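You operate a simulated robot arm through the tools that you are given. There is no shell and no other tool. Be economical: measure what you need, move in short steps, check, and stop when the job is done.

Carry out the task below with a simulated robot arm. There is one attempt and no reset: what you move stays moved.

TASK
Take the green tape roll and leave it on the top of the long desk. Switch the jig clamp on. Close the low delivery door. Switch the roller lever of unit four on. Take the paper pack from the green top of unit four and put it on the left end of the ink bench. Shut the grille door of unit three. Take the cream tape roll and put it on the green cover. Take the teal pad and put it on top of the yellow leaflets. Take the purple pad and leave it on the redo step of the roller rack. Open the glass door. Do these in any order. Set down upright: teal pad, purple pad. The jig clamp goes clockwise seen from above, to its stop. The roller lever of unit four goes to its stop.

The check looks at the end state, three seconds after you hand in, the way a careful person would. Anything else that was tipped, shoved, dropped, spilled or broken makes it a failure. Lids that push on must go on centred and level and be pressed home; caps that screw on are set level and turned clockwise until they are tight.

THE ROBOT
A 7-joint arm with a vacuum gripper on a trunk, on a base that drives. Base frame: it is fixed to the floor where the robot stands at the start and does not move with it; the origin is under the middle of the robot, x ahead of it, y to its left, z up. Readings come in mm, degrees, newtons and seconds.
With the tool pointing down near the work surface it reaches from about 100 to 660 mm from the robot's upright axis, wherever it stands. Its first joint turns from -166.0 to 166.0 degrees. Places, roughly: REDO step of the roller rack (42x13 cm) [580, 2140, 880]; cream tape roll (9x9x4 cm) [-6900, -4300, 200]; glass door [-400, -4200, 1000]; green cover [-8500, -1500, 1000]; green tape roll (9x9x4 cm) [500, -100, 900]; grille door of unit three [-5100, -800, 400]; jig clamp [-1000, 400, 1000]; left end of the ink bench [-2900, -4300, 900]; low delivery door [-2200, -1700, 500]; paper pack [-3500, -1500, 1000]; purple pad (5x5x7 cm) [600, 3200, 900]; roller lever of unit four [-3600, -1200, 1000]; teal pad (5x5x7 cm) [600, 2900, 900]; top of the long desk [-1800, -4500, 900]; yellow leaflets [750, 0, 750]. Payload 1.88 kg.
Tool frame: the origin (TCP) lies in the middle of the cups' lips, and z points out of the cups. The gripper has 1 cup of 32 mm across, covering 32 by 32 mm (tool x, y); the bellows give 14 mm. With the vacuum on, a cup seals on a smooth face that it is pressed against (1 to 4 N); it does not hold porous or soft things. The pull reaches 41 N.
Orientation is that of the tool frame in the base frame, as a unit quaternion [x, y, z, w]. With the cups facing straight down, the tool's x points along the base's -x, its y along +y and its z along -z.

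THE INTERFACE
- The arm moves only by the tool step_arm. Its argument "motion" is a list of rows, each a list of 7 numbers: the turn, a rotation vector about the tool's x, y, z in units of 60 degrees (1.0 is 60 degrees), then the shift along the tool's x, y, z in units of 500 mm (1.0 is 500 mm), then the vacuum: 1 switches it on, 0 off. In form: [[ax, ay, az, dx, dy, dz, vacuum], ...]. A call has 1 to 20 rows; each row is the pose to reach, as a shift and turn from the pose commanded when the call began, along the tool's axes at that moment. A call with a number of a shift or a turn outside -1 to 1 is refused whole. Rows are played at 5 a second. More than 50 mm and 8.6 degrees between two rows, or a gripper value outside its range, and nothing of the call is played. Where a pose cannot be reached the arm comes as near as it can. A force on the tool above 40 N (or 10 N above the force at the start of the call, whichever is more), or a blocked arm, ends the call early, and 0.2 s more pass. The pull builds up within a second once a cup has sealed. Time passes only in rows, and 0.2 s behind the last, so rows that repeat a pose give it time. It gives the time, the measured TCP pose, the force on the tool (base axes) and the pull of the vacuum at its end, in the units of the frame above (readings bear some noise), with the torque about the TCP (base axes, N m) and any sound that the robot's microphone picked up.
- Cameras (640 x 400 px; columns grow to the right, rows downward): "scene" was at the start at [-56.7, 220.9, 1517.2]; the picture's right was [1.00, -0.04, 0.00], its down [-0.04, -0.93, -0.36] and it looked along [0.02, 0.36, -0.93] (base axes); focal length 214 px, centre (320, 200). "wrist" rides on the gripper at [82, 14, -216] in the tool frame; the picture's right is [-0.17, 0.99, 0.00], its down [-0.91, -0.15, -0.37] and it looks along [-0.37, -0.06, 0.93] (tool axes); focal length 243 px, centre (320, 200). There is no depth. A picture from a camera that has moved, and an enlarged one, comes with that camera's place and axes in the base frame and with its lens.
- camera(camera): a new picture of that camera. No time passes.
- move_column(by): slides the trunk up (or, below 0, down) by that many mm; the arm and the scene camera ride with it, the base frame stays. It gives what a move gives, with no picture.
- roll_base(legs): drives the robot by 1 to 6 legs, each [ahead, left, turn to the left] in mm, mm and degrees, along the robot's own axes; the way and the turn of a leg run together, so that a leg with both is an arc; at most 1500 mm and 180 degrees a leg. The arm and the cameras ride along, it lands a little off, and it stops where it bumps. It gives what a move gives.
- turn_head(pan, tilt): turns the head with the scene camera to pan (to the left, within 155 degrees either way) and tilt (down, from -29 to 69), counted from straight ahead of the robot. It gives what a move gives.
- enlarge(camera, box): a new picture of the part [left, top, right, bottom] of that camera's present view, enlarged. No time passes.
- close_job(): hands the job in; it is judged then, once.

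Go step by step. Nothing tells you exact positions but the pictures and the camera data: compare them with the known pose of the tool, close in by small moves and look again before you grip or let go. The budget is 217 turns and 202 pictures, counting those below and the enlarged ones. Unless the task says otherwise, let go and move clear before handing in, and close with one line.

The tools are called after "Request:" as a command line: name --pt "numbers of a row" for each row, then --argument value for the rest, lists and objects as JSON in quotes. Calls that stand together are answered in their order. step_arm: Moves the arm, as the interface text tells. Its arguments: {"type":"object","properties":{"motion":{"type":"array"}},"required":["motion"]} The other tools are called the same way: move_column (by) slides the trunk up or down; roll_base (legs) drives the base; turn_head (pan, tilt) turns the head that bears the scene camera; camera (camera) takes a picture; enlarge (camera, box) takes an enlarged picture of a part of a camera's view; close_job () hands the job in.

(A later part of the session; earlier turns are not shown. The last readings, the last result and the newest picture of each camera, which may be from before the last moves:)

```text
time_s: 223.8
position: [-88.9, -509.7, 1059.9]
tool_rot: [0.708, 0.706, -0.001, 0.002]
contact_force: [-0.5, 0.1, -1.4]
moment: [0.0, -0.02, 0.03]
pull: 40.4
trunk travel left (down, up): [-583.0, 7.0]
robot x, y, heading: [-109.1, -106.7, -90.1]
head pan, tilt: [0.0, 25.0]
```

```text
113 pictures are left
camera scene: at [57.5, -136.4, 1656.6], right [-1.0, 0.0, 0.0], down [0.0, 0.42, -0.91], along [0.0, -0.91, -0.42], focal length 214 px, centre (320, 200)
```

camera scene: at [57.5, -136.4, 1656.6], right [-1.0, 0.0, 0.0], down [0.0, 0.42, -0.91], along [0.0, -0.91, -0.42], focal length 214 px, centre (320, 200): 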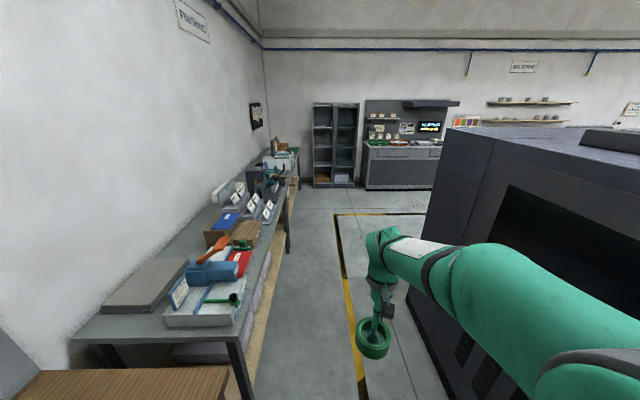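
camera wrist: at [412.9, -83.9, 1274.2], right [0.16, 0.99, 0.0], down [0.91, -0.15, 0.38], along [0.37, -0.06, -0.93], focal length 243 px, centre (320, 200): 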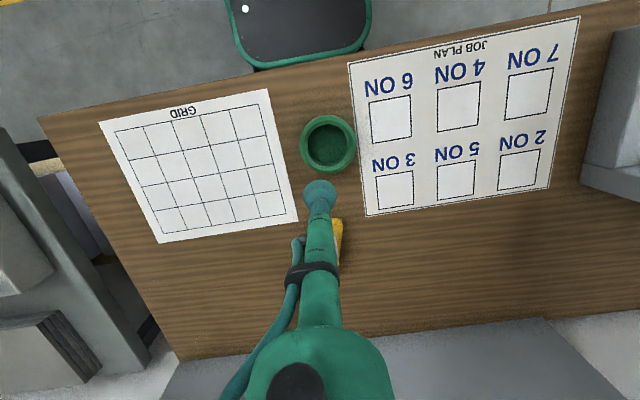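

The corridor is clear. Drive down it to about y=-2900.

Request:
roll_base --legs '[[1450, 0, 0], [1350, 0, 0]]'

Request:
turn_head --pan -30 --tilt 20

Request:
camera --camera "scene"

Request:
turn_head --pan 5 --tilt 20

Request:
camera --camera "scene"

```text
time_s: 237.6
position: [-93.2, -3355.5, 1059.1]
tool_rot: [0.7, 0.714, 0.0, 0.001]
contact_force: [0.5, 0.5, -1.9]
moment: [0.0, -0.01, -0.02]
pull: 40.5
trunk travel left (down, up): [-583.0, 7.0]
robot x, y, heading: [-122.1, -2955.4, -89.1]
head pan, tilt: [0.0, 25.0]
```

```text
time_s: 238.5
position: [-93.1, -3356.2, 1060.3]
tool_rot: [0.7, 0.714, 0.0, 0.002]
contact_force: [0.6, 0.6, -0.6]
moment: [-0.03, -0.01, -0.04]
pull: 41.1
trunk travel left (down, up): [-583.0, 7.0]
robot x, y, heading: [-120.1, -2949.7, -89.1]
head pan, tilt: [-30.0, 20.0]
```

```text
112 pictures are left
camera scene: at [-1.3, -2969.0, 1664.8], right [-0.88, 0.48, 0.0], down [0.17, 0.3, -0.94], along [-0.45, -0.82, -0.34], focal length 214 px, centre (320, 200)
```

scene: 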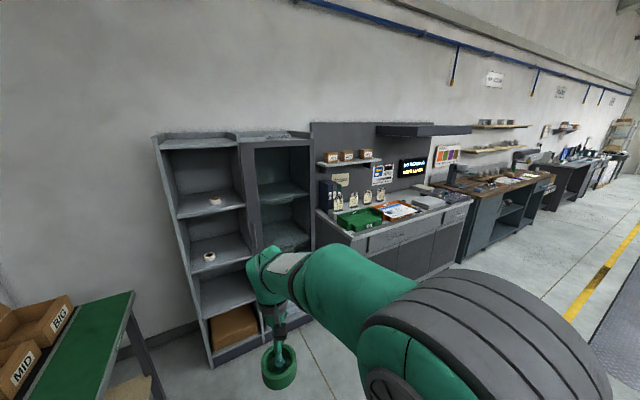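

```text
time_s: 239.5
position: [-94.1, -3356.1, 1059.8]
tool_rot: [0.701, 0.714, 0.0, 0.001]
contact_force: [0.2, 0.1, -1.0]
moment: [-0.01, 0.01, -0.04]
pull: 40.9
trunk travel left (down, up): [-583.0, 7.0]
robot x, y, heading: [-116.9, -2954.2, -88.9]
head pan, tilt: [5.0, 20.0]
```

```text
111 pictures are left
camera scene: at [53.4, -2980.1, 1664.8], right [-0.99, -0.1, 0.0], down [-0.04, 0.34, -0.94], along [0.1, -0.93, -0.34], focal length 214 px, centre (320, 200)
```

scene: 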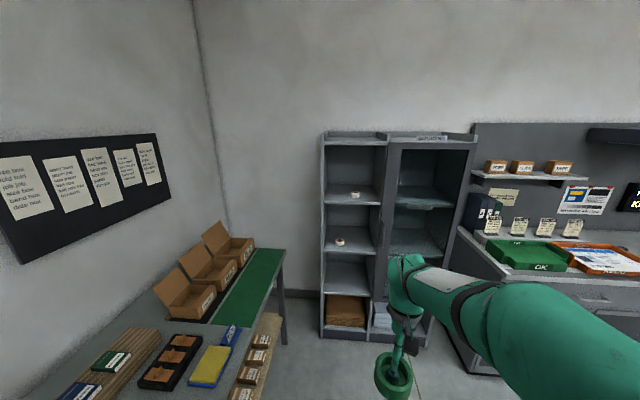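

The glass door is the right half of the cabinet at (-400,-4050); the long desk runs x -850…-2440. Drive along to face the long desk first.

Request:
roll_base --legs '[[0, -1450, -1], [550, 0, 0]]'

Request:
turn_head --pan 0 --tilt 35

Request:
camera --camera "scene"

Request:
camera --camera "wrist"

```text
time_s: 249.5
position: [-1558.5, -3910.4, 1060.0]
tool_rot: [0.703, 0.712, -0.001, 0.001]
contact_force: [0.5, 0.3, -1.2]
moment: [0.0, -0.03, 0.01]
pull: 39.7
trunk travel left (down, up): [-583.0, 7.0]
robot x, y, heading: [-1581.1, -3506.8, -89.5]
head pan, tilt: [5.0, 20.0]
```

```text
time_s: 250.3
position: [-1559.2, -3909.5, 1059.6]
tool_rot: [0.703, 0.711, -0.001, 0.002]
contact_force: [0.0, -0.1, -0.6]
moment: [-0.05, -0.02, -0.03]
pull: 40.2
trunk travel left (down, up): [-583.0, 7.0]
robot x, y, heading: [-1581.7, -3508.8, -89.4]
head pan, tilt: [0.0, 35.0]
```

```text
110 pictures are left
camera scene: at [-1417.2, -3530.8, 1641.0], right [-1.0, -0.01, 0.0], down [-0.01, 0.57, -0.82], along [0.01, -0.82, -0.57], focal length 214 px, centre (320, 200)
```

scene: 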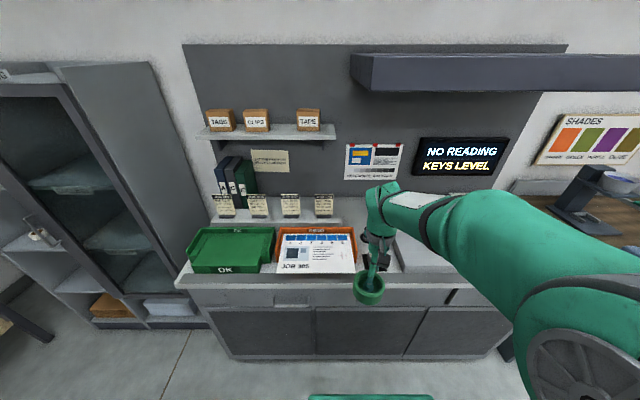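

```text
109 pictures are left
camera wrist: at [-1546.3, -3828.3, 1275.6], right [0.99, -0.15, 0.0], down [-0.14, -0.92, 0.38], along [-0.06, -0.37, -0.93], focal length 243 px, centre (320, 200)
```

wrist: 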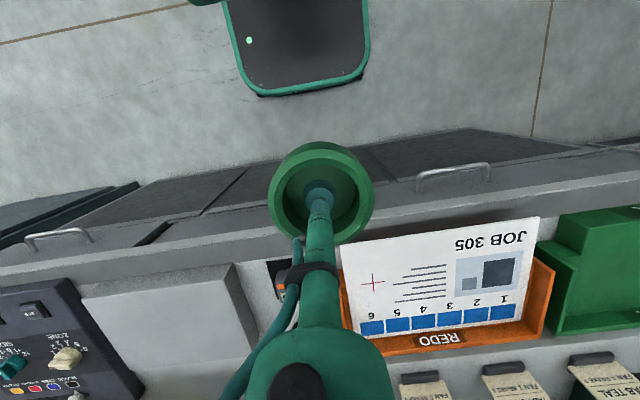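

The desk is busy; there seems to be a gap right of the orange tray. Zoom to check what's there.

Request:
enlarge --camera "wrist" --box '[0, 170, 352, 390]'

Request:
turn_head --pan -35 --tilt 35

Request:
camera --camera "scene"

```text
1.82 times, centred on (176, 280) of wrist
camera zoom: at [-1546.3, -3828.3, 1275.6], right [0.99, -0.15, 0.0], down [-0.14, -0.92, 0.38], along [-0.06, -0.37, -0.93], focal length 441 px, centre (582, 54)
```

zoom: 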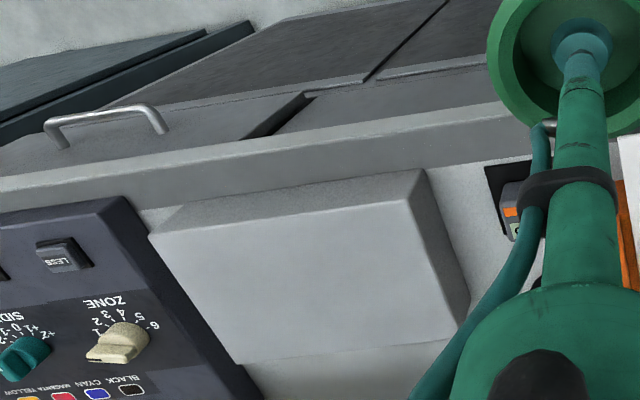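

```text
time_s: 251.3
position: [-1558.5, -3909.7, 1059.2]
tool_rot: [0.702, 0.712, -0.001, 0.002]
contact_force: [0.4, -0.6, -0.9]
moment: [0.01, 0.02, 0.0]
pull: 40.7
trunk travel left (down, up): [-583.0, 7.0]
robot x, y, heading: [-1582.7, -3506.5, -89.2]
head pan, tilt: [-35.0, 35.0]
```

```text
107 pictures are left
camera scene: at [-1467.9, -3515.5, 1640.9], right [-0.83, 0.56, 0.0], down [0.32, 0.47, -0.82], along [-0.46, -0.68, -0.57], focal length 214 px, centre (320, 200)
```

scene: 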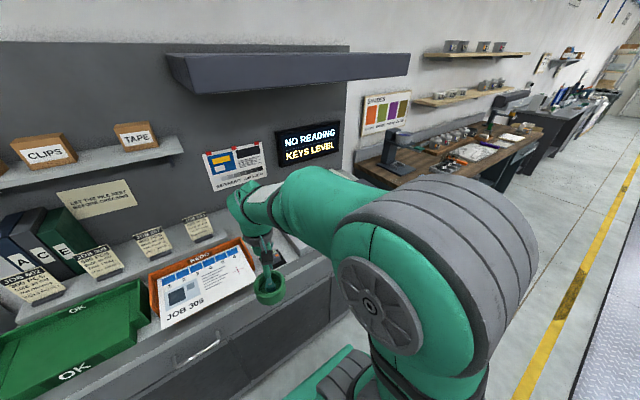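

I'll shift right along the desk to see its right-hand part.

Request:
roll_base --legs '[[0, -450, 0]]'

Request:
turn_head --pan 5 --tilt 45

Request:
camera --camera "scene"

Request:
camera --camera "wrist"

```text
time_s: 254.0
position: [-2010.4, -3913.8, 1059.8]
tool_rot: [0.705, 0.709, -0.001, 0.003]
contact_force: [0.2, 0.4, -1.1]
moment: [0.01, 0.01, -0.04]
pull: 40.1
trunk travel left (down, up): [-583.0, 7.0]
robot x, y, heading: [-2028.0, -3507.7, -89.5]
head pan, tilt: [-35.0, 35.0]
```

```text
time_s: 255.1
position: [-2009.3, -3913.9, 1059.2]
tool_rot: [0.705, 0.709, 0.0, 0.002]
contact_force: [0.3, 0.4, -0.9]
moment: [0.01, 0.01, 0.02]
pull: 40.9
trunk travel left (down, up): [-583.0, 7.0]
robot x, y, heading: [-2028.4, -3508.6, -89.7]
head pan, tilt: [5.0, 45.0]
```

```text
106 pictures are left
camera scene: at [-1858.9, -3528.4, 1626.1], right [-1.0, -0.09, 0.0], down [-0.06, 0.7, -0.71], along [0.06, -0.7, -0.71], focal length 214 px, centre (320, 200)
```

scene: 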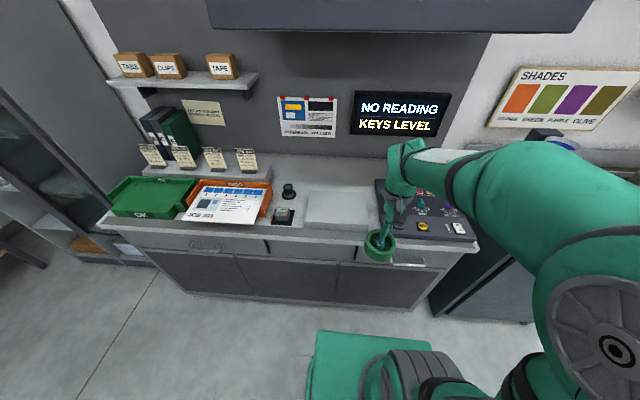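

```text
105 pictures are left
camera wrist: at [-1996.9, -3832.1, 1275.6], right [0.99, -0.16, 0.0], down [-0.15, -0.91, 0.38], along [-0.06, -0.37, -0.93], focal length 243 px, centre (320, 200)
```

wrist: 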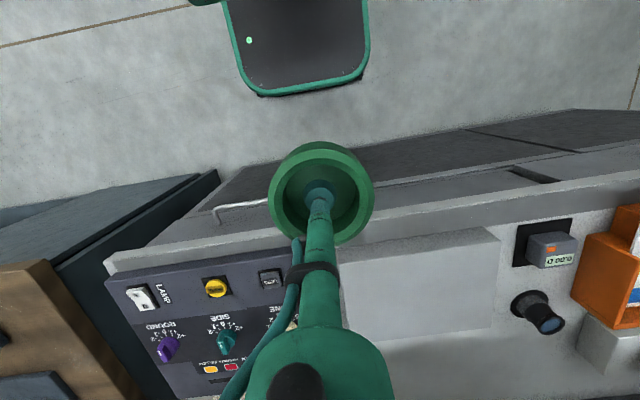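

Free space is the strip behind the grey plate (y≈-4360…-4610, x≈-1650…-2050). Move in close and left so the arm can reach y≈-4410.

Request:
roll_base --legs '[[0, 130, 0], [205, 0, 0]]'

Request:
step_arm --pt "0 0 0 -0.09 0 0 1" --pt "0 0 0 -0.18 0 0 1" --pt "0 0 0 -0.27 0 0 1" --pt "0 0 0 -0.36 0 0 1" --pt "0 0 0 -0.45 0 0 1" --pt "0 0 0 -0.54 0 0.03 1"

Request:
camera --camera "wrist"

Request:
camera --camera "scene"

```text
time_s: 257.6
position: [-1873.7, -4118.0, 1059.9]
tool_rot: [0.702, 0.712, -0.001, 0.001]
contact_force: [-0.4, 0.6, -0.5]
moment: [-0.04, 0.01, 0.0]
pull: 40.3
trunk travel left (down, up): [-583.0, 7.0]
robot x, y, heading: [-1900.3, -3714.1, -89.3]
head pan, tilt: [5.0, 45.0]
```

```text
time_s: 259.0
position: [-1870.8, -4385.8, 1044.2]
tool_rot: [0.703, 0.711, -0.001, 0.003]
contact_force: [0.0, -0.4, -1.0]
moment: [0.0, 0.0, -0.02]
pull: 41.0
trunk travel left (down, up): [-583.0, 7.0]
robot x, y, heading: [-1900.2, -3714.1, -89.3]
head pan, tilt: [5.0, 45.0]
```

```text
104 pictures are left
camera wrist: at [-1858.9, -4304.5, 1260.2], right [0.99, -0.15, 0.0], down [-0.14, -0.92, 0.38], along [-0.06, -0.37, -0.93], focal length 243 px, centre (320, 200)
```

wrist: 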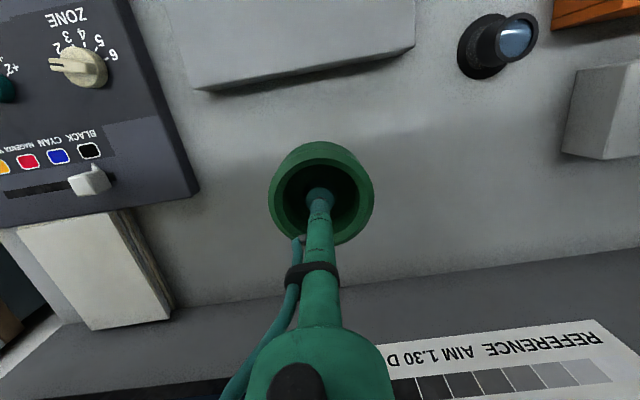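

```text
103 pictures are left
camera scene: at [-1725.0, -3731.1, 1626.1], right [-1.0, -0.1, 0.0], down [-0.07, 0.7, -0.71], along [0.07, -0.7, -0.71], focal length 214 px, centre (320, 200)
```

scene: 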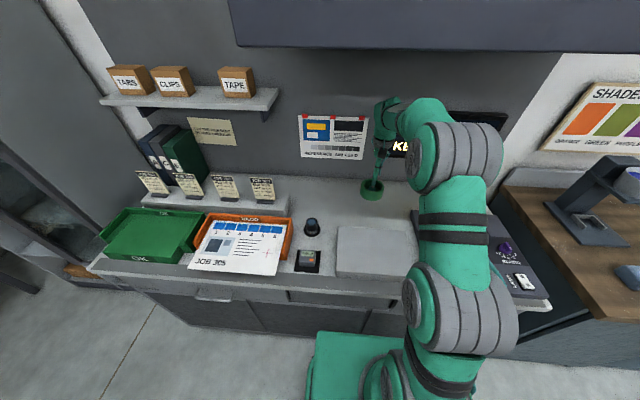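

Plenty of clear space under the roll here. Lower it to the desk.

Request:
step_arm --pt "0 0 0 0 0 0.08 1" --pt "0 0 0 0 0 0.16 1" --pt "0 0 0 0 0 0.22 1" --pt "0 0 0 0 0 0.24 1"

Request:
enlarge --camera "scene" --box '[320, 150, 432, 220]'

```text
time_s: 260.0
position: [-1868.9, -4385.9, 927.8]
tool_rot: [0.703, 0.711, -0.001, 0.002]
contact_force: [-0.6, 0.0, -0.8]
moment: [-0.01, -0.01, -0.02]
pull: 41.1
trunk travel left (down, up): [-583.0, 7.0]
robot x, y, heading: [-1900.4, -3714.7, -89.2]
head pan, tilt: [5.0, 45.0]
```

```text
5.71 times, centred on (376, 185) of scene
camera zoom: at [-1725.0, -3730.9, 1626.1], right [-1.0, -0.1, 0.0], down [-0.07, 0.7, -0.71], along [0.07, -0.7, -0.71], focal length 1226 px, centre (0, 286)
```

zoom: 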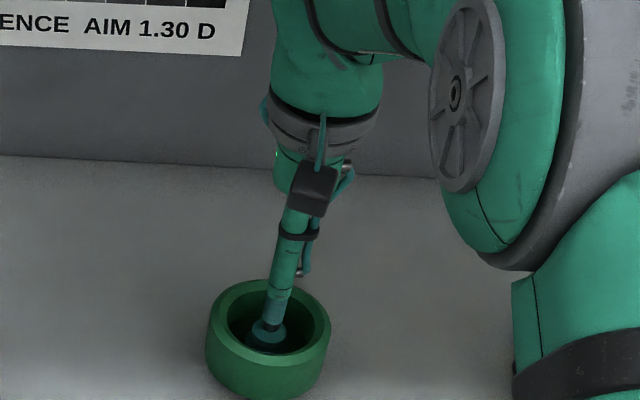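

Request:
step_arm --pt "0 0 0 0 0 0.012 1" --pt "0 0 0 0 0 0.022 1" --pt "0 0 0 0 0 0.03 1"

```text
time_s: 260.8
position: [-1870.6, -4387.2, 912.3]
tool_rot: [0.704, 0.71, -0.001, 0.002]
contact_force: [0.6, 0.3, 8.9]
moment: [0.08, -0.01, -0.02]
pull: 40.7
trunk travel left (down, up): [-583.0, 7.0]
robot x, y, heading: [-1894.5, -3711.3, -89.4]
head pan, tilt: [5.0, 45.0]
```

Contact; release, lift and retract.

Request:
step_arm --pt "0 0 0 0 0 0 0" --pt "0 0 0 0 0 0 0" --pt "0 0 0 0 0 0 0" --pt "0 0 0 0 0 -0.02 0" --pt "0 0 0 0 0 -0.1 0" --pt "0 0 0 0 0 -0.19 0" --pt "0 0 0 0 0 -0.28 0" --pt "0 0 0 0.07 0 -0.3 0" --pt "0 0 0 0.16 0 -0.3 0" --pt "0 0 0 0.25 0 -0.3 0" --pt "0 0 0 0.34 0 -0.3 0" --pt "0 0 0 0.43 0 -0.3 0" --pt "0 0 0 0.52 0 -0.3 0"

Request:
enlarge --camera "scene" --box '[320, 150, 432, 220]'

```text
time_s: 263.6
position: [-1874.4, -4127.0, 1060.1]
tool_rot: [0.702, 0.712, -0.001, 0.001]
contact_force: [0.0, -0.7, 0.2]
moment: [-0.01, 0.0, 0.02]
pull: 0.0
trunk travel left (down, up): [-583.0, 7.0]
robot x, y, heading: [-1896.8, -3713.6, -89.5]
head pan, tilt: [5.0, 45.0]
```

```text
5.71 times, centred on (376, 185) of scene
camera zoom: at [-1725.0, -3730.5, 1626.1], right [-1.0, -0.1, 0.0], down [-0.07, 0.7, -0.71], along [0.07, -0.7, -0.71], focal length 1226 px, centre (0, 286)
```

zoom: 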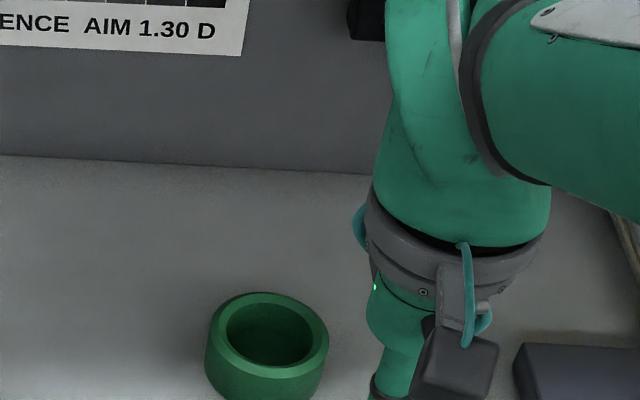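

Green roll is on the long desk. Next, the glass door: back off and drive to face the cabinet.

Request:
roll_base --legs '[[-330, 0, -0.5], [0, 1250, 0]]'

Request:
turn_head --pan 0 --tilt 25

Request:
camera --camera "scene"

```text
time_s: 271.7
position: [-618.0, -3805.1, 1061.5]
tool_rot: [0.706, 0.708, 0.0, 0.001]
contact_force: [0.3, -0.4, 0.2]
moment: [-0.01, 0.0, -0.01]
pull: 0.0
trunk travel left (down, up): [-583.0, 7.0]
robot x, y, heading: [-637.3, -3389.4, -89.7]
head pan, tilt: [5.0, 45.0]
```

```text
time_s: 272.5
position: [-616.7, -3805.6, 1061.6]
tool_rot: [0.706, 0.709, 0.0, 0.001]
contact_force: [0.5, -1.1, -0.1]
moment: [0.01, 0.0, 0.02]
pull: 0.1
trunk travel left (down, up): [-583.0, 7.0]
robot x, y, heading: [-637.7, -3386.3, -89.9]
head pan, tilt: [0.0, 25.0]
```

```text
100 pictures are left
camera scene: at [-471.4, -3421.3, 1656.6], right [-1.0, 0.0, 0.0], down [0.0, 0.42, -0.91], along [0.0, -0.91, -0.42], focal length 214 px, centre (320, 200)
```

scene: 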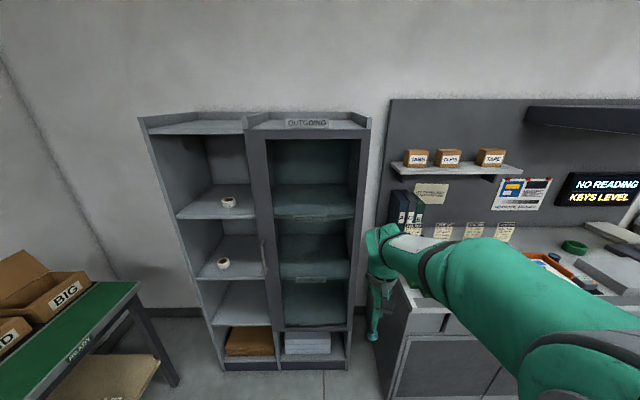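

The door is hinged on its right (x≈-676) with the free edge at x≈-160, plane y≈-4290. I'll point the tool horizontally forward, move left of the swing area, and pull the glass with suction.

Request:
roll_base --legs '[[0, 740, 0]]'

Request:
step_arm --pt "0 -0.125 0 -0.045 0 0.008 0" --pt "0 -0.25 0 -0.09 0 0.016 0" --pt "0 -0.375 0 -0.134 0 0.024 0" --pt "0 -0.5 0 -0.179 0 0.032 0" --pt "0 -0.625 0 -0.224 0 0.04 0" --pt "0 -0.75 0 -0.268 0 0.048 0"

Request:
step_arm --pt "0 -0.125 0 -0.038 0 -0.002 0" --pt "0 -0.25 0 -0.075 0 -0.004 0" --pt "0 -0.375 0 -0.113 0 -0.006 0" --pt "0 -0.5 0 -0.151 0 -0.007 0" --pt "0 -0.625 0 -0.188 0 -0.009 0" --pt "0 -0.75 0 -0.226 0 -0.011 0"

Request:
move_column --by -120

Request:
camera --camera "scene"

```text
time_s: 276.7
position: [160.8, -3801.5, 1060.5]
tool_rot: [0.705, 0.71, 0.001, 0.001]
contact_force: [0.1, -0.2, -1.0]
moment: [0.0, 0.02, 0.01]
pull: 0.2
trunk travel left (down, up): [-583.0, 7.0]
robot x, y, heading: [139.3, -3391.0, -89.7]
head pan, tilt: [0.0, 25.0]
```

```text
time_s: 278.3
position: [158.6, -3930.2, 998.8]
tool_rot: [0.662, 0.662, -0.251, 0.246]
contact_force: [0.1, 0.3, 0.3]
moment: [-0.03, 0.02, 0.02]
pull: 0.1
trunk travel left (down, up): [-583.0, 7.0]
robot x, y, heading: [139.0, -3388.8, -89.7]
head pan, tilt: [0.0, 25.0]
stopped in row 6: the arm was blocked; the commanded pose is now the measured one
```

```text
time_s: 278.8
position: [149.2, -3900.7, 884.2]
tool_rot: [0.679, 0.679, -0.206, 0.19]
contact_force: [0.2, 0.5, 0.5]
moment: [-0.1, -0.02, -0.01]
pull: 0.1
trunk travel left (down, up): [-583.0, 7.0]
robot x, y, heading: [140.9, -3388.8, -89.6]
head pan, tilt: [0.0, 25.0]
stopped in row 2: the arm was blocked; the commanded pose is now the measured one
```

```text
time_s: 280.3
position: [151.5, -3897.9, 756.1]
tool_rot: [0.679, 0.682, -0.201, 0.182]
contact_force: [0.4, 0.1, 0.2]
moment: [-0.01, 0.02, -0.01]
pull: 0.0
trunk travel left (down, up): [-463.0, 127.0]
robot x, y, heading: [139.8, -3387.7, -89.8]
head pan, tilt: [0.0, 25.0]
```

```text
99 pictures are left
camera scene: at [305.3, -3418.0, 1536.0], right [-1.0, -0.01, 0.0], down [0.0, 0.42, -0.91], along [0.0, -0.91, -0.42], focal length 214 px, centre (320, 200)
```

scene: 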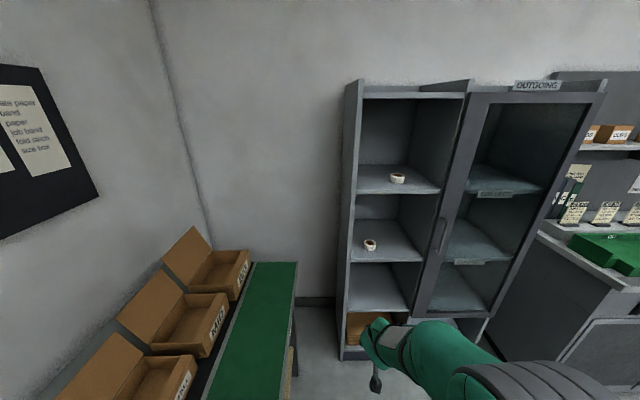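

Blocked again when the wrist came too near the column. I'll extend the wrist outward while tilting instead.

Request:
step_arm --pt "0 -0.109 0 -0.074 0 -0.023 0" --pt "0 -0.217 0 -0.148 0 -0.047 0" --pt "0 -0.326 0 -0.222 0 -0.07 0" --pt "0 -0.434 0 -0.296 0 -0.094 0" --pt "0 -0.543 0 -0.371 0 -0.117 0" --pt "0 -0.651 0 -0.445 0 -0.141 0" --pt "0 -0.76 0 -0.519 0 -0.164 0" --pt "0 -0.868 0 -0.593 0 -0.188 0" --pt "0 -0.977 0 -0.667 0 -0.211 0"

Request:
camera --camera "wrist"

```text
time_s: 280.8
position: [144.0, -3863.0, 682.1]
tool_rot: [0.686, 0.692, -0.171, 0.145]
contact_force: [0.9, -0.1, 0.4]
moment: [-0.04, 0.03, 0.0]
pull: 0.1
trunk travel left (down, up): [-463.0, 127.0]
robot x, y, heading: [141.1, -3387.6, -89.5]
head pan, tilt: [0.0, 25.0]
stopped in row 2: the arm was blocked; the commanded pose is now the measured one
```

```text
98 pictures are left
camera wrist: at [163.7, -3695.9, 840.4], right [0.99, -0.15, 0.03], down [-0.13, -0.66, 0.74], along [-0.09, -0.74, -0.67], focal length 243 px, centre (320, 200)
```

wrist: 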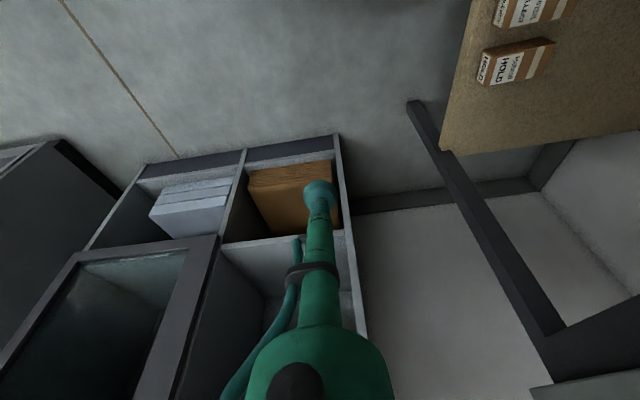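

The arm sags oddly when blocked; look at its posture.

Request:
turn_head --pan -40 --tilt 55

Request:
camera --camera "scene"

```text
time_s: 281.9
position: [144.4, -3859.4, 682.2]
tool_rot: [0.686, 0.693, -0.169, 0.142]
contact_force: [-0.4, -0.2, 0.3]
moment: [-0.03, 0.0, 0.0]
pull: 0.1
trunk travel left (down, up): [-463.0, 127.0]
robot x, y, heading: [139.6, -3384.4, -89.7]
head pan, tilt: [-40.0, 55.0]
```

```text
97 pictures are left
camera scene: at [258.7, -3381.4, 1493.6], right [-0.77, 0.64, 0.0], down [0.52, 0.63, -0.57], along [-0.37, -0.44, -0.82], focal length 214 px, centre (320, 200)
```

scene: 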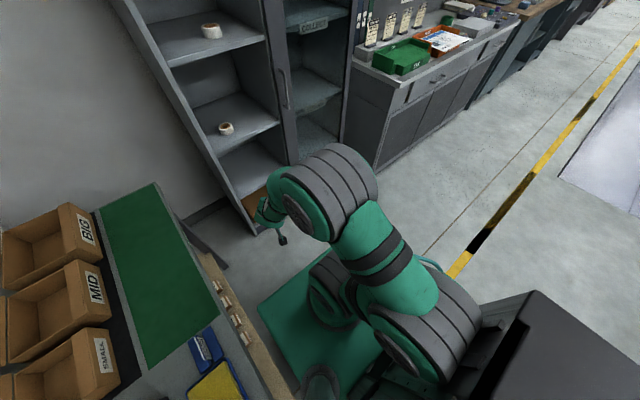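

The elbow sits back-right against the column. Pull it away by extending straight forward first.

Request:
step_arm --pt "0 0 0 -0.068 0 0.032 0" --pt "0 0 0 -0.135 0 0.065 0" --pt "0 0 0 -0.203 0 0.097 0" --pt "0 0 0 -0.27 0 0.129 0"

```text
time_s: 282.9
position: [148.7, -4010.7, 685.7]
tool_rot: [0.684, 0.694, -0.171, 0.145]
contact_force: [-0.2, 0.3, 0.5]
moment: [-0.03, 0.0, -0.01]
pull: 0.1
trunk travel left (down, up): [-463.0, 127.0]
robot x, y, heading: [138.8, -3384.9, -89.7]
head pan, tilt: [-40.0, 55.0]
```

Now tilt to horizontal around the extended wrist.

Request:
step_arm --pt "0 -0.124 0 -0.056 0 -0.032 0" --pt "0 -0.247 0 -0.113 0 -0.063 0" --pt "0 -0.371 0 -0.169 0 -0.095 0" --pt "0 -0.495 0 -0.226 0 -0.127 0" --pt "0 -0.619 0 -0.282 0 -0.159 0" --pt "0 -0.742 0 -0.338 0 -0.19 0" --pt "0 -0.866 0 -0.395 0 -0.222 0" --pt "0 -0.99 0 -0.451 0 -0.254 0"

```text
time_s: 284.6
position: [219.7, -4166.3, 930.6]
tool_rot: [0.542, 0.53, -0.488, 0.432]
contact_force: [-0.2, 0.3, 0.8]
moment: [0.03, 0.02, 0.02]
pull: 0.0
out of reach, approached as far as the arm can: row 2, 3, 4, 5, 6, 7, 8
trunk travel left (down, up): [-463.0, 127.0]
robot x, y, heading: [143.1, -3387.6, -89.9]
head pan, tilt: [-40.0, 55.0]
```

The tool is now nearly horizontal, facing -y. Plan: suction onto the glass near x≈-275 and swing the whole robot around the hinge. Shift right and raise.

Request:
move_column --by 70

Request:
roll_base --legs '[[0, -495, 0]]'

Request:
turn_head --pan 0 --tilt 35

Request:
camera --camera "scene"

Request:
camera --camera "wrist"

```text
time_s: 285.7
position: [219.8, -4166.4, 999.6]
tool_rot: [0.543, 0.53, -0.488, 0.431]
contact_force: [0.8, 0.7, -0.2]
moment: [-0.04, -0.01, 0.01]
pull: 0.1
trunk travel left (down, up): [-533.0, 57.0]
robot x, y, heading: [139.2, -3387.3, -89.7]
head pan, tilt: [-40.0, 55.0]
```

```text
time_s: 288.6
position: [-263.3, -4169.4, 999.0]
tool_rot: [0.541, 0.532, -0.486, 0.432]
contact_force: [0.8, 0.4, 0.2]
moment: [0.02, 0.0, -0.01]
pull: 0.1
trunk travel left (down, up): [-533.0, 57.0]
robot x, y, heading: [-347.4, -3391.4, -89.7]
head pan, tilt: [-40.0, 55.0]
```

```text
time_s: 289.7
position: [-263.6, -4168.7, 999.4]
tool_rot: [0.542, 0.532, -0.487, 0.432]
contact_force: [0.5, -0.3, -0.2]
moment: [-0.02, -0.04, -0.02]
pull: 0.0
trunk travel left (down, up): [-533.0, 57.0]
robot x, y, heading: [-343.5, -3392.9, -89.6]
head pan, tilt: [0.0, 35.0]
```

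```text
96 pictures are left
camera scene: at [-180.1, -3416.8, 1590.9], right [-1.0, -0.01, 0.0], down [0.0, 0.57, -0.82], along [0.01, -0.82, -0.57], focal length 214 px, centre (320, 200)
```

scene: 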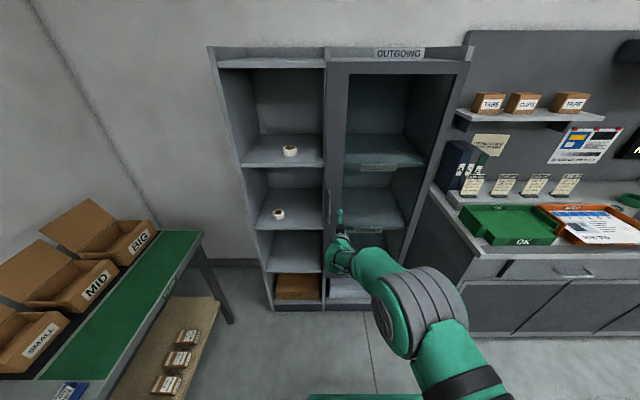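

```text
95 pictures are left
camera wrist: at [-238.4, -3945.3, 950.9], right [0.99, -0.09, 0.12], down [-0.09, 0.24, 0.97], along [-0.11, -0.97, 0.23], focal length 243 px, centre (320, 200)
```

wrist: 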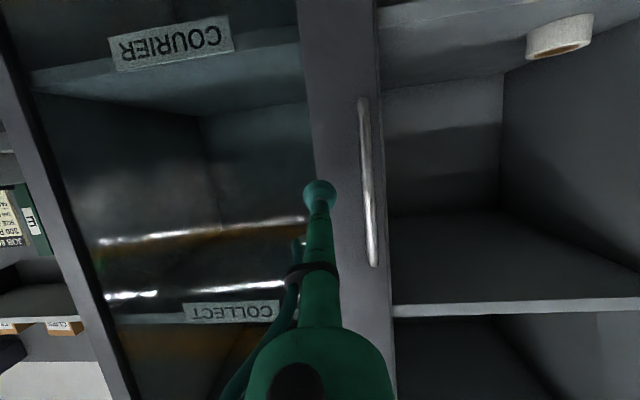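

The door's stile (metal) spans x≈-190…-285 with the handle on its left. I level the tool and shift so the cup lands on the stile's middle (x≈-245).

Request:
step_arm --pt "-0.034 -0.07 0 0 0.02 0 0" --pt "-0.068 -0.143 0 0 0.045 0 0"

Request:
step_arm --pt "0 0 0 0 0 0.05 0"

Request:
camera --camera "wrist"

```text
time_s: 290.3
position: [-226.1, -4171.8, 1013.9]
tool_rot: [0.52, 0.519, -0.502, 0.457]
contact_force: [-0.5, 0.0, 0.0]
moment: [0.01, 0.01, 0.04]
pull: 0.1
out of reach, approached as far as the arm can: row 1, 2
trunk travel left (down, up): [-533.0, 57.0]
robot x, y, heading: [-345.5, -3391.1, -89.5]
head pan, tilt: [0.0, 35.0]
```

```text
time_s: 290.7
position: [-227.5, -4194.8, 1010.7]
tool_rot: [0.521, 0.518, -0.503, 0.456]
contact_force: [-6.1, 26.3, 1.9]
moment: [-0.03, -0.05, 0.33]
pull: 0.1
trunk travel left (down, up): [-533.0, 57.0]
robot x, y, heading: [-343.6, -3390.9, -89.5]
head pan, tilt: [0.0, 35.0]
```

```text
94 pictures are left
camera wrist: at [-206.1, -3974.9, 945.7], right [0.99, -0.06, 0.12], down [-0.1, 0.3, 0.95], along [-0.09, -0.95, 0.3], focal length 243 px, centre (320, 200)
```

wrist: 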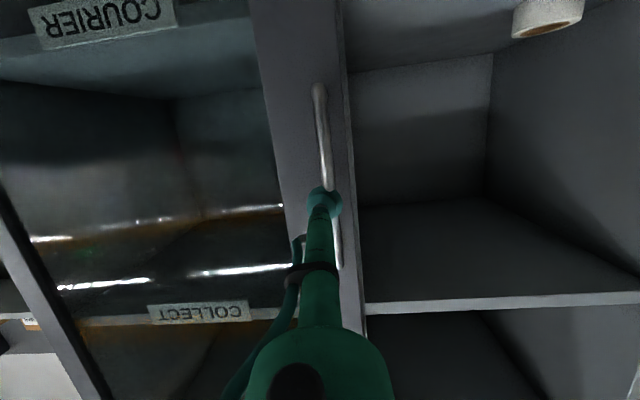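

I touched the handle. Back off and shift 36 mm toward the glass side, onto the flat stile.

Request:
step_arm --pt "0 0 0 0 0 -0.06 1" --pt "0 0 0 0 -0.036 -0.08 1" --pt "0 0 0 0 -0.072 -0.08 1" --pt "0 0 0 0 -0.072 -0.02 1" --pt "0 0 0 0 -0.072 0.03 1"

Request:
camera --camera "wrist"

```text
time_s: 291.9
position: [-251.5, -4215.4, 1018.5]
tool_rot: [0.526, 0.517, -0.503, 0.45]
contact_force: [-0.4, 0.6, 0.2]
moment: [-0.01, -0.03, -0.03]
pull: 0.0
out of reach, approached as far as the arm can: row 2, 3, 4, 5
trunk travel left (down, up): [-533.0, 57.0]
robot x, y, heading: [-345.4, -3389.5, -89.6]
head pan, tilt: [0.0, 35.0]
```

```text
93 pictures are left
camera wrist: at [-226.7, -3994.4, 955.6], right [0.99, -0.07, 0.12], down [-0.09, 0.3, 0.95], along [-0.1, -0.95, 0.29], focal length 243 px, centre (320, 200)
```

wrist: 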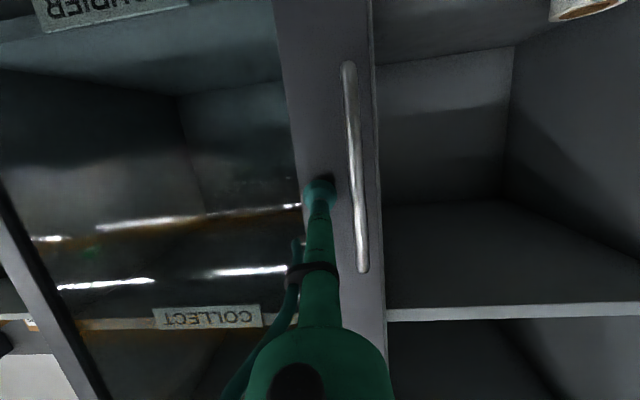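

Cup sits between glass edge and handle. Press forward gently.

Request:
step_arm --pt "0 0 0 0 0 0.012 1" --pt "0 0 0 0 0 0.024 1" --pt "0 0 0 0 0 0.03 1"

```text
time_s: 292.7
position: [-251.1, -4225.6, 1017.9]
tool_rot: [0.523, 0.517, -0.503, 0.454]
contact_force: [-10.1, 29.8, 0.6]
moment: [-0.41, 0.12, 0.66]
pull: 40.6
out of reach, approached as far as the arm can: row 1
trunk travel left (down, up): [-533.0, 57.0]
robot x, y, heading: [-344.5, -3388.8, -89.8]
head pan, tilt: [0.0, 35.0]
```

Sealed on the door. Swing the base about the hinge: first a 4° test.

Request:
roll_base --legs '[[-23, -58, 4]]'

```text
time_s: 293.7
position: [-249.1, -4199.6, 1018.3]
tool_rot: [0.506, 0.535, -0.487, 0.469]
contact_force: [-14.2, -2.2, -1.6]
moment: [-0.24, -0.07, 0.32]
pull: 40.7
trunk travel left (down, up): [-533.0, 57.0]
robot x, y, heading: [-403.2, -3370.1, -85.3]
head pan, tilt: [0.0, 35.0]
```

It follows well. Continue with three 5° legs.

Request:
roll_base --legs '[[-28, -75, 5], [-28, -75, 5], [-28, -75, 5]]'

```text
time_s: 296.1
position: [-274.9, -4094.6, 1019.0]
tool_rot: [0.429, 0.598, -0.42, 0.531]
contact_force: [5.2, 1.6, 1.6]
moment: [-0.17, 0.28, -0.03]
pull: 40.6
trunk travel left (down, up): [-533.0, 57.0]
robot x, y, heading: [-644.9, -3333.8, -69.9]
head pan, tilt: [0.0, 35.0]
```

Request:
roll_base --legs '[[-28, -75, 5], [-28, -75, 5], [-28, -75, 5], [-28, -75, 5]]'

```text
time_s: 299.1
position: [-351.7, -3972.7, 1020.0]
tool_rot: [0.32, 0.663, -0.322, 0.595]
contact_force: [3.3, 3.4, 1.9]
moment: [-0.09, 0.08, -0.08]
pull: 40.7
trunk travel left (down, up): [-533.0, 57.0]
robot x, y, heading: [-953.6, -3384.4, -50.0]
head pan, tilt: [0.0, 35.0]
```

Request:
roll_base --legs '[[-28, -75, 5], [-28, -75, 5], [-28, -75, 5], [-28, -75, 5], [-28, -75, 5], [-28, -75, 5]]'

Request:
turn_head --pan 0 --tilt 35

Request:
camera --camera "scene"

```text
time_s: 303.4
position: [-532.7, -3860.4, 1018.9]
tool_rot: [0.138, 0.723, -0.158, 0.658]
contact_force: [0.8, 0.0, -1.2]
moment: [0.01, -0.01, -0.03]
pull: 0.0
trunk travel left (down, up): [-533.0, 57.0]
robot x, y, heading: [-1345.8, -3655.1, -19.9]
head pan, tilt: [0.0, 35.0]
```

```text
time_s: 304.0
position: [-532.1, -3860.8, 1018.2]
tool_rot: [0.138, 0.723, -0.157, 0.659]
contact_force: [0.2, -1.0, -0.2]
moment: [-0.02, 0.0, 0.02]
pull: 0.1
trunk travel left (down, up): [-533.0, 57.0]
robot x, y, heading: [-1349.3, -3654.5, -20.3]
head pan, tilt: [0.0, 35.0]
```

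```text
92 pictures are left
camera scene: at [-1265.7, -3508.0, 1590.9], right [-0.34, -0.94, 0.0], down [-0.54, 0.2, -0.82], along [0.77, -0.28, -0.57], focal length 214 px, centre (320, 200)
```

scene: 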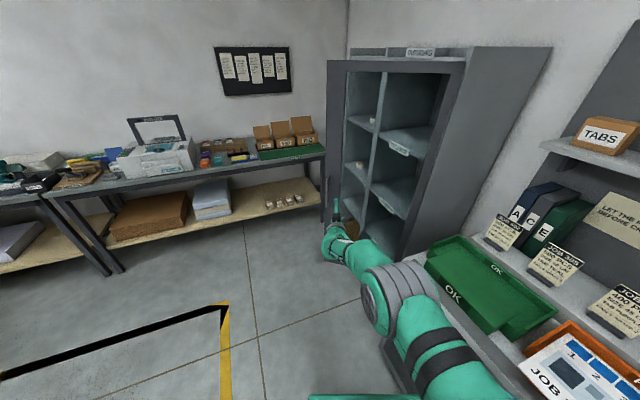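

Suction let go near the end with the door at roughly 60–70°. I'll come in front and push its inner side further open with the side of the tool.

Request:
roll_base --legs '[[-321, 470, 0], [0, 0, -70], [0, 1180, 0]]'

Request:
turn_head --pan -5 --tilt 25

Request:
camera --camera "scene"

```text
time_s: 314.7
position: [-420.7, -3941.2, 1018.3]
tool_rot: [0.531, 0.51, -0.507, 0.449]
contact_force: [-1.7, -2.3, -1.2]
moment: [-0.01, 0.01, 0.03]
pull: 0.1
trunk travel left (down, up): [-533.0, 57.0]
robot x, y, heading: [-501.0, -3099.4, -90.1]
head pan, tilt: [0.0, 35.0]
stopped in leg 3: the force on the tool passed its limit at 55 N (the readings are from after the stop); the commanded pose is now the measured one
```

```text
time_s: 315.4
position: [-418.3, -3940.9, 1018.0]
tool_rot: [0.53, 0.509, -0.507, 0.449]
contact_force: [-2.8, -4.5, -2.5]
moment: [-0.02, 0.02, -0.06]
pull: 0.1
trunk travel left (down, up): [-533.0, 57.0]
robot x, y, heading: [-503.8, -3101.2, -90.1]
head pan, tilt: [-5.0, 25.0]
```

```text
91 pictures are left
camera scene: at [-345.1, -3132.3, 1606.6], right [-1.0, 0.09, 0.0], down [0.04, 0.42, -0.91], along [-0.08, -0.9, -0.42], focal length 214 px, centre (320, 200)
```

scene: 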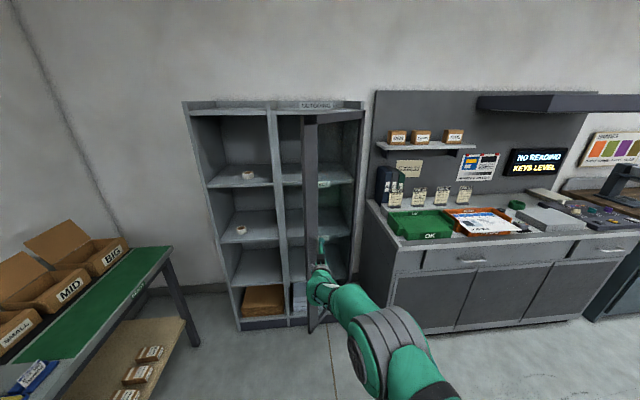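

The tool was longer than I reckoned and touched the door from outside; it's about 50° open now. I go back around its free edge and push from the inside.

Request:
roll_base --legs '[[-170, 0, 0], [0, 340, 0], [210, 0, 0], [0, -200, 0]]'

Request:
camera --camera "scene"

```text
time_s: 316.2
position: [-425.3, -3931.3, 1023.1]
tool_rot: [0.533, 0.505, -0.509, 0.449]
contact_force: [-0.3, 0.5, 0.6]
moment: [-0.01, 0.01, 0.02]
pull: 0.1
trunk travel left (down, up): [-533.0, 57.0]
robot x, y, heading: [-497.8, -3091.6, -90.1]
head pan, tilt: [-5.0, 25.0]
stopped in leg 1: the force on the tool passed its limit at 47 N (the readings are from after the stop); the commanded pose is now the measured one
```

```text
90 pictures are left
camera scene: at [-344.9, -3121.4, 1606.7], right [-1.0, 0.09, 0.0], down [0.04, 0.42, -0.91], along [-0.08, -0.9, -0.42], focal length 214 px, centre (320, 200)
```

scene: 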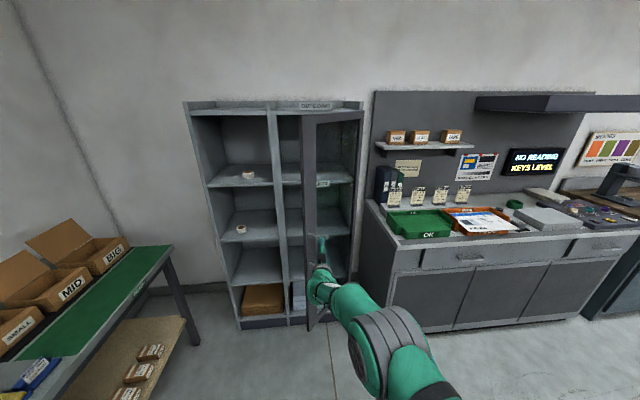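

It snagged on the handle; move right away from the door first, then back.

Request:
roll_base --legs '[[0, -80, 0], [-200, 0, 0]]'

Request:
camera --camera "scene"

```text
time_s: 318.4
position: [-501.3, -3734.9, 1022.7]
tool_rot: [0.531, 0.505, -0.509, 0.451]
contact_force: [0.1, 0.6, -0.1]
moment: [0.01, 0.02, 0.01]
pull: 0.0
trunk travel left (down, up): [-533.0, 57.0]
robot x, y, heading: [-577.4, -2897.1, -89.8]
head pan, tilt: [-5.0, 25.0]
```

```text
89 pictures are left
camera scene: at [-424.7, -2924.1, 1606.7], right [-1.0, 0.08, 0.0], down [0.04, 0.42, -0.91], along [-0.08, -0.9, -0.42], focal length 214 px, centre (320, 200)
```

scene: 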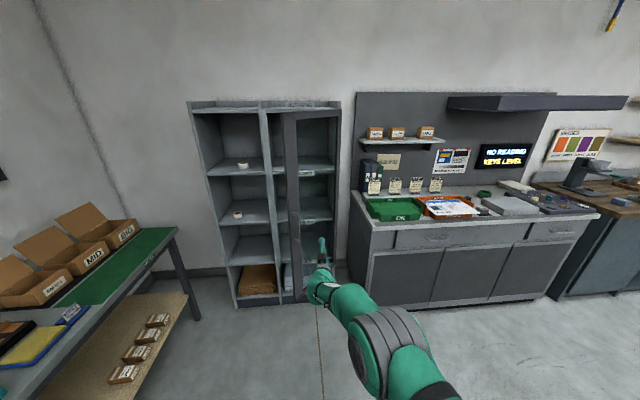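

Door ≈48° open. Now pass around its free edge to the inner side and push right.

Request:
roll_base --legs '[[0, 400, 0], [240, 0, 0], [0, -200, 0]]'

Request:
camera --camera "scene"

```text
time_s: 323.4
position: [-325.3, -3970.8, 1023.1]
tool_rot: [0.533, 0.504, -0.51, 0.45]
contact_force: [-0.3, 0.3, 0.0]
moment: [-0.01, 0.01, 0.02]
pull: 0.0
trunk travel left (down, up): [-533.0, 57.0]
robot x, y, heading: [-394.9, -3130.3, -90.1]
head pan, tilt: [-5.0, 25.0]
```

```text
88 pictures are left
camera scene: at [-241.8, -3160.7, 1606.7], right [-1.0, 0.09, 0.0], down [0.04, 0.42, -0.91], along [-0.08, -0.9, -0.42], focal length 214 px, centre (320, 200)
```

scene: 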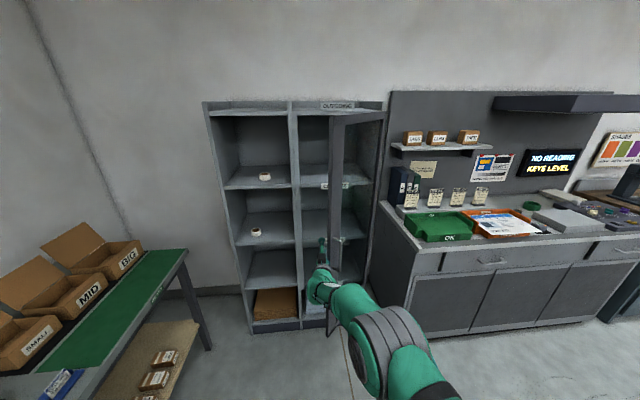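

The tool is inside now. Push right to swing it wide open.

Request:
roll_base --legs '[[0, -150, 0], [0, -130, 0]]'

Request:
camera --camera "scene"

```text
time_s: 325.7
position: [-602.8, -3968.4, 1022.6]
tool_rot: [0.532, 0.504, -0.51, 0.45]
contact_force: [0.9, 0.5, 0.3]
moment: [0.01, -0.01, -0.03]
pull: 0.2
trunk travel left (down, up): [-533.0, 57.0]
robot x, y, heading: [-676.7, -3126.9, -90.0]
head pan, tilt: [-5.0, 25.0]
```

```text
87 pictures are left
camera scene: at [-520.3, -3159.4, 1606.7], right [-1.0, 0.09, 0.0], down [0.04, 0.42, -0.91], along [-0.08, -0.9, -0.42], focal length 214 px, centre (320, 200)
```

scene: 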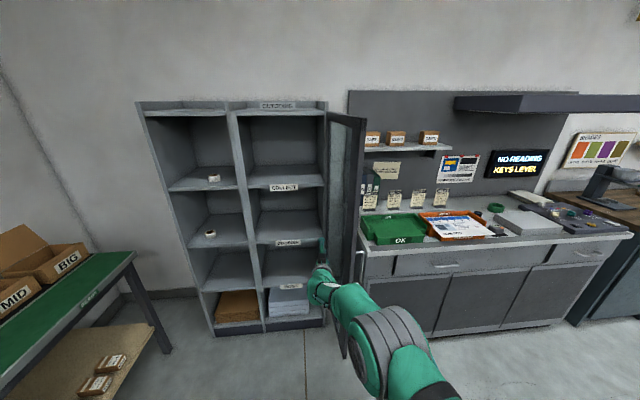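

The glass door is wide open. Withdraw and head for the low delivery door near (-2200,-1700), turning to face +y.

Request:
roll_base --legs '[[0, 60, 0], [-200, 0, 0], [0, -1450, 0], [0, 0, 180]]'

Request:
turn_head --pan 0 --tilt 25

Request:
camera --camera "scene"

```text
time_s: 341.9
position: [-2115.6, -2087.3, 1022.9]
tool_rot: [-0.49, 0.545, 0.436, 0.521]
contact_force: [-0.3, 0.5, -0.5]
moment: [0.0, 0.02, -0.02]
pull: 0.0
trunk travel left (down, up): [-533.0, 57.0]
robot x, y, heading: [-2086.6, -2928.3, 86.8]
head pan, tilt: [-5.0, 25.0]
```

```text
time_s: 342.6
position: [-2115.3, -2087.4, 1022.9]
tool_rot: [-0.49, 0.546, 0.435, 0.522]
contact_force: [0.4, -0.6, 0.4]
moment: [0.0, -0.02, 0.02]
pull: 0.1
trunk travel left (down, up): [-533.0, 57.0]
robot x, y, heading: [-2083.8, -2931.3, 86.8]
head pan, tilt: [0.0, 25.0]
```

```text
86 pictures are left
camera scene: at [-2245.7, -2889.2, 1606.7], right [1.0, -0.06, 0.0], down [-0.02, -0.42, -0.91], along [0.05, 0.9, -0.42], focal length 214 px, centre (320, 200)
```

scene: 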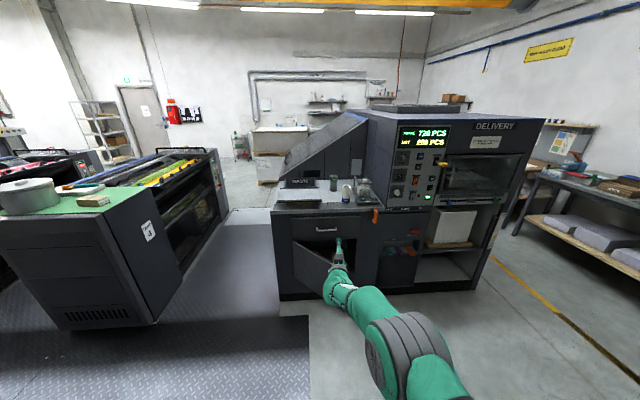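

I see the delivery unit with its low door ajar; unit four with the green top and paper pack on the left. Zoom on the low door.

Request:
enlarge --camera "scene" --box '[250, 190, 410, 310]'

```text
3.33 times, centred on (330, 250) of scene
camera zoom: at [-2245.7, -2889.2, 1606.7], right [1.0, -0.06, 0.0], down [-0.02, -0.42, -0.91], along [0.05, 0.9, -0.42], focal length 715 px, centre (287, 33)
```

zoom: 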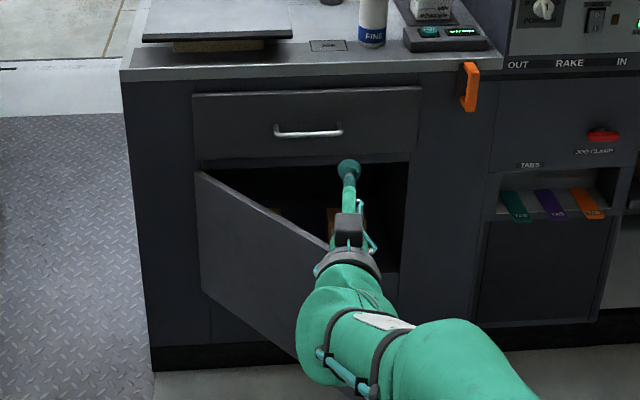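

The door is hinged at its left (x≈-2380), free edge near (-2085,-1765), z 208–596. Lower the column and push it shut with the horizontal tool.

Request:
move_column --by -525

Request:
roll_base --legs '[[270, 0, 2]]'

Request:
camera --camera "scene"

```text
refused: -525 is not a number from -400 to 400
```

```text
time_s: 344.5
position: [-2135.1, -1826.6, 1022.3]
tool_rot: [-0.499, 0.537, 0.445, 0.514]
contact_force: [-0.5, -0.9, 0.0]
moment: [0.02, 0.0, 0.01]
pull: 0.1
trunk travel left (down, up): [-533.0, 57.0]
robot x, y, heading: [-2073.2, -2671.6, 89.1]
head pan, tilt: [0.0, 25.0]
```

```text
84 pictures are left
camera scene: at [-2237.2, -2631.3, 1606.7], right [1.0, -0.02, 0.0], down [-0.01, -0.42, -0.91], along [0.02, 0.91, -0.42], focal length 214 px, centre (320, 200)
```

scene: 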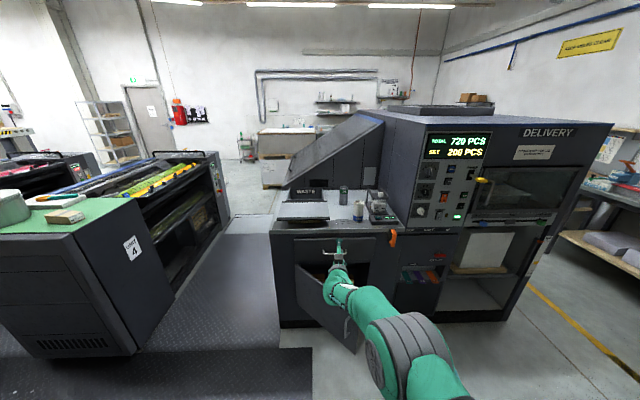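

Request:
move_column --by -400

Request:
move_column --by -120

Request:
camera --camera "wrist"

```text
time_s: 348.3
position: [-2135.5, -1825.9, 622.9]
tool_rot: [-0.499, 0.538, 0.445, 0.514]
contact_force: [-0.3, 0.3, -0.3]
moment: [0.0, -0.01, -0.01]
pull: 0.0
trunk travel left (down, up): [-133.0, 457.0]
robot x, y, heading: [-2073.3, -2668.0, 88.8]
head pan, tilt: [0.0, 25.0]
```

```text
time_s: 349.8
position: [-2136.4, -1825.5, 503.3]
tool_rot: [-0.499, 0.537, 0.444, 0.514]
contact_force: [0.0, -0.3, -0.7]
moment: [-0.02, 0.01, 0.04]
pull: 0.1
trunk travel left (down, up): [-13.0, 577.0]
robot x, y, heading: [-2076.7, -2664.7, 89.2]
head pan, tilt: [0.0, 25.0]
```

```text
83 pictures are left
camera wrist: at [-2170.9, -2045.5, 437.3], right [-0.98, 0.12, 0.13], down [0.09, -0.31, 0.94], along [0.15, 0.94, 0.3], focal length 243 px, centre (320, 200)
```

wrist: 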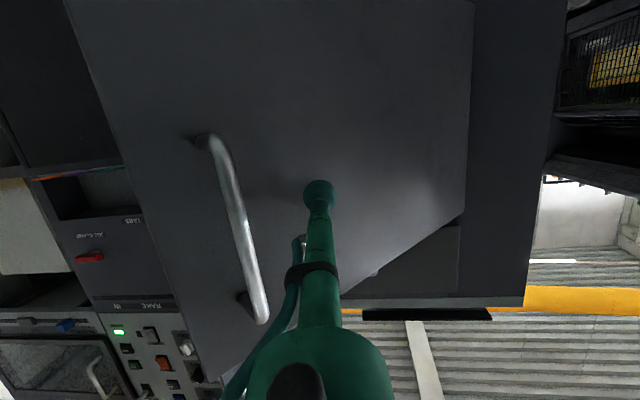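

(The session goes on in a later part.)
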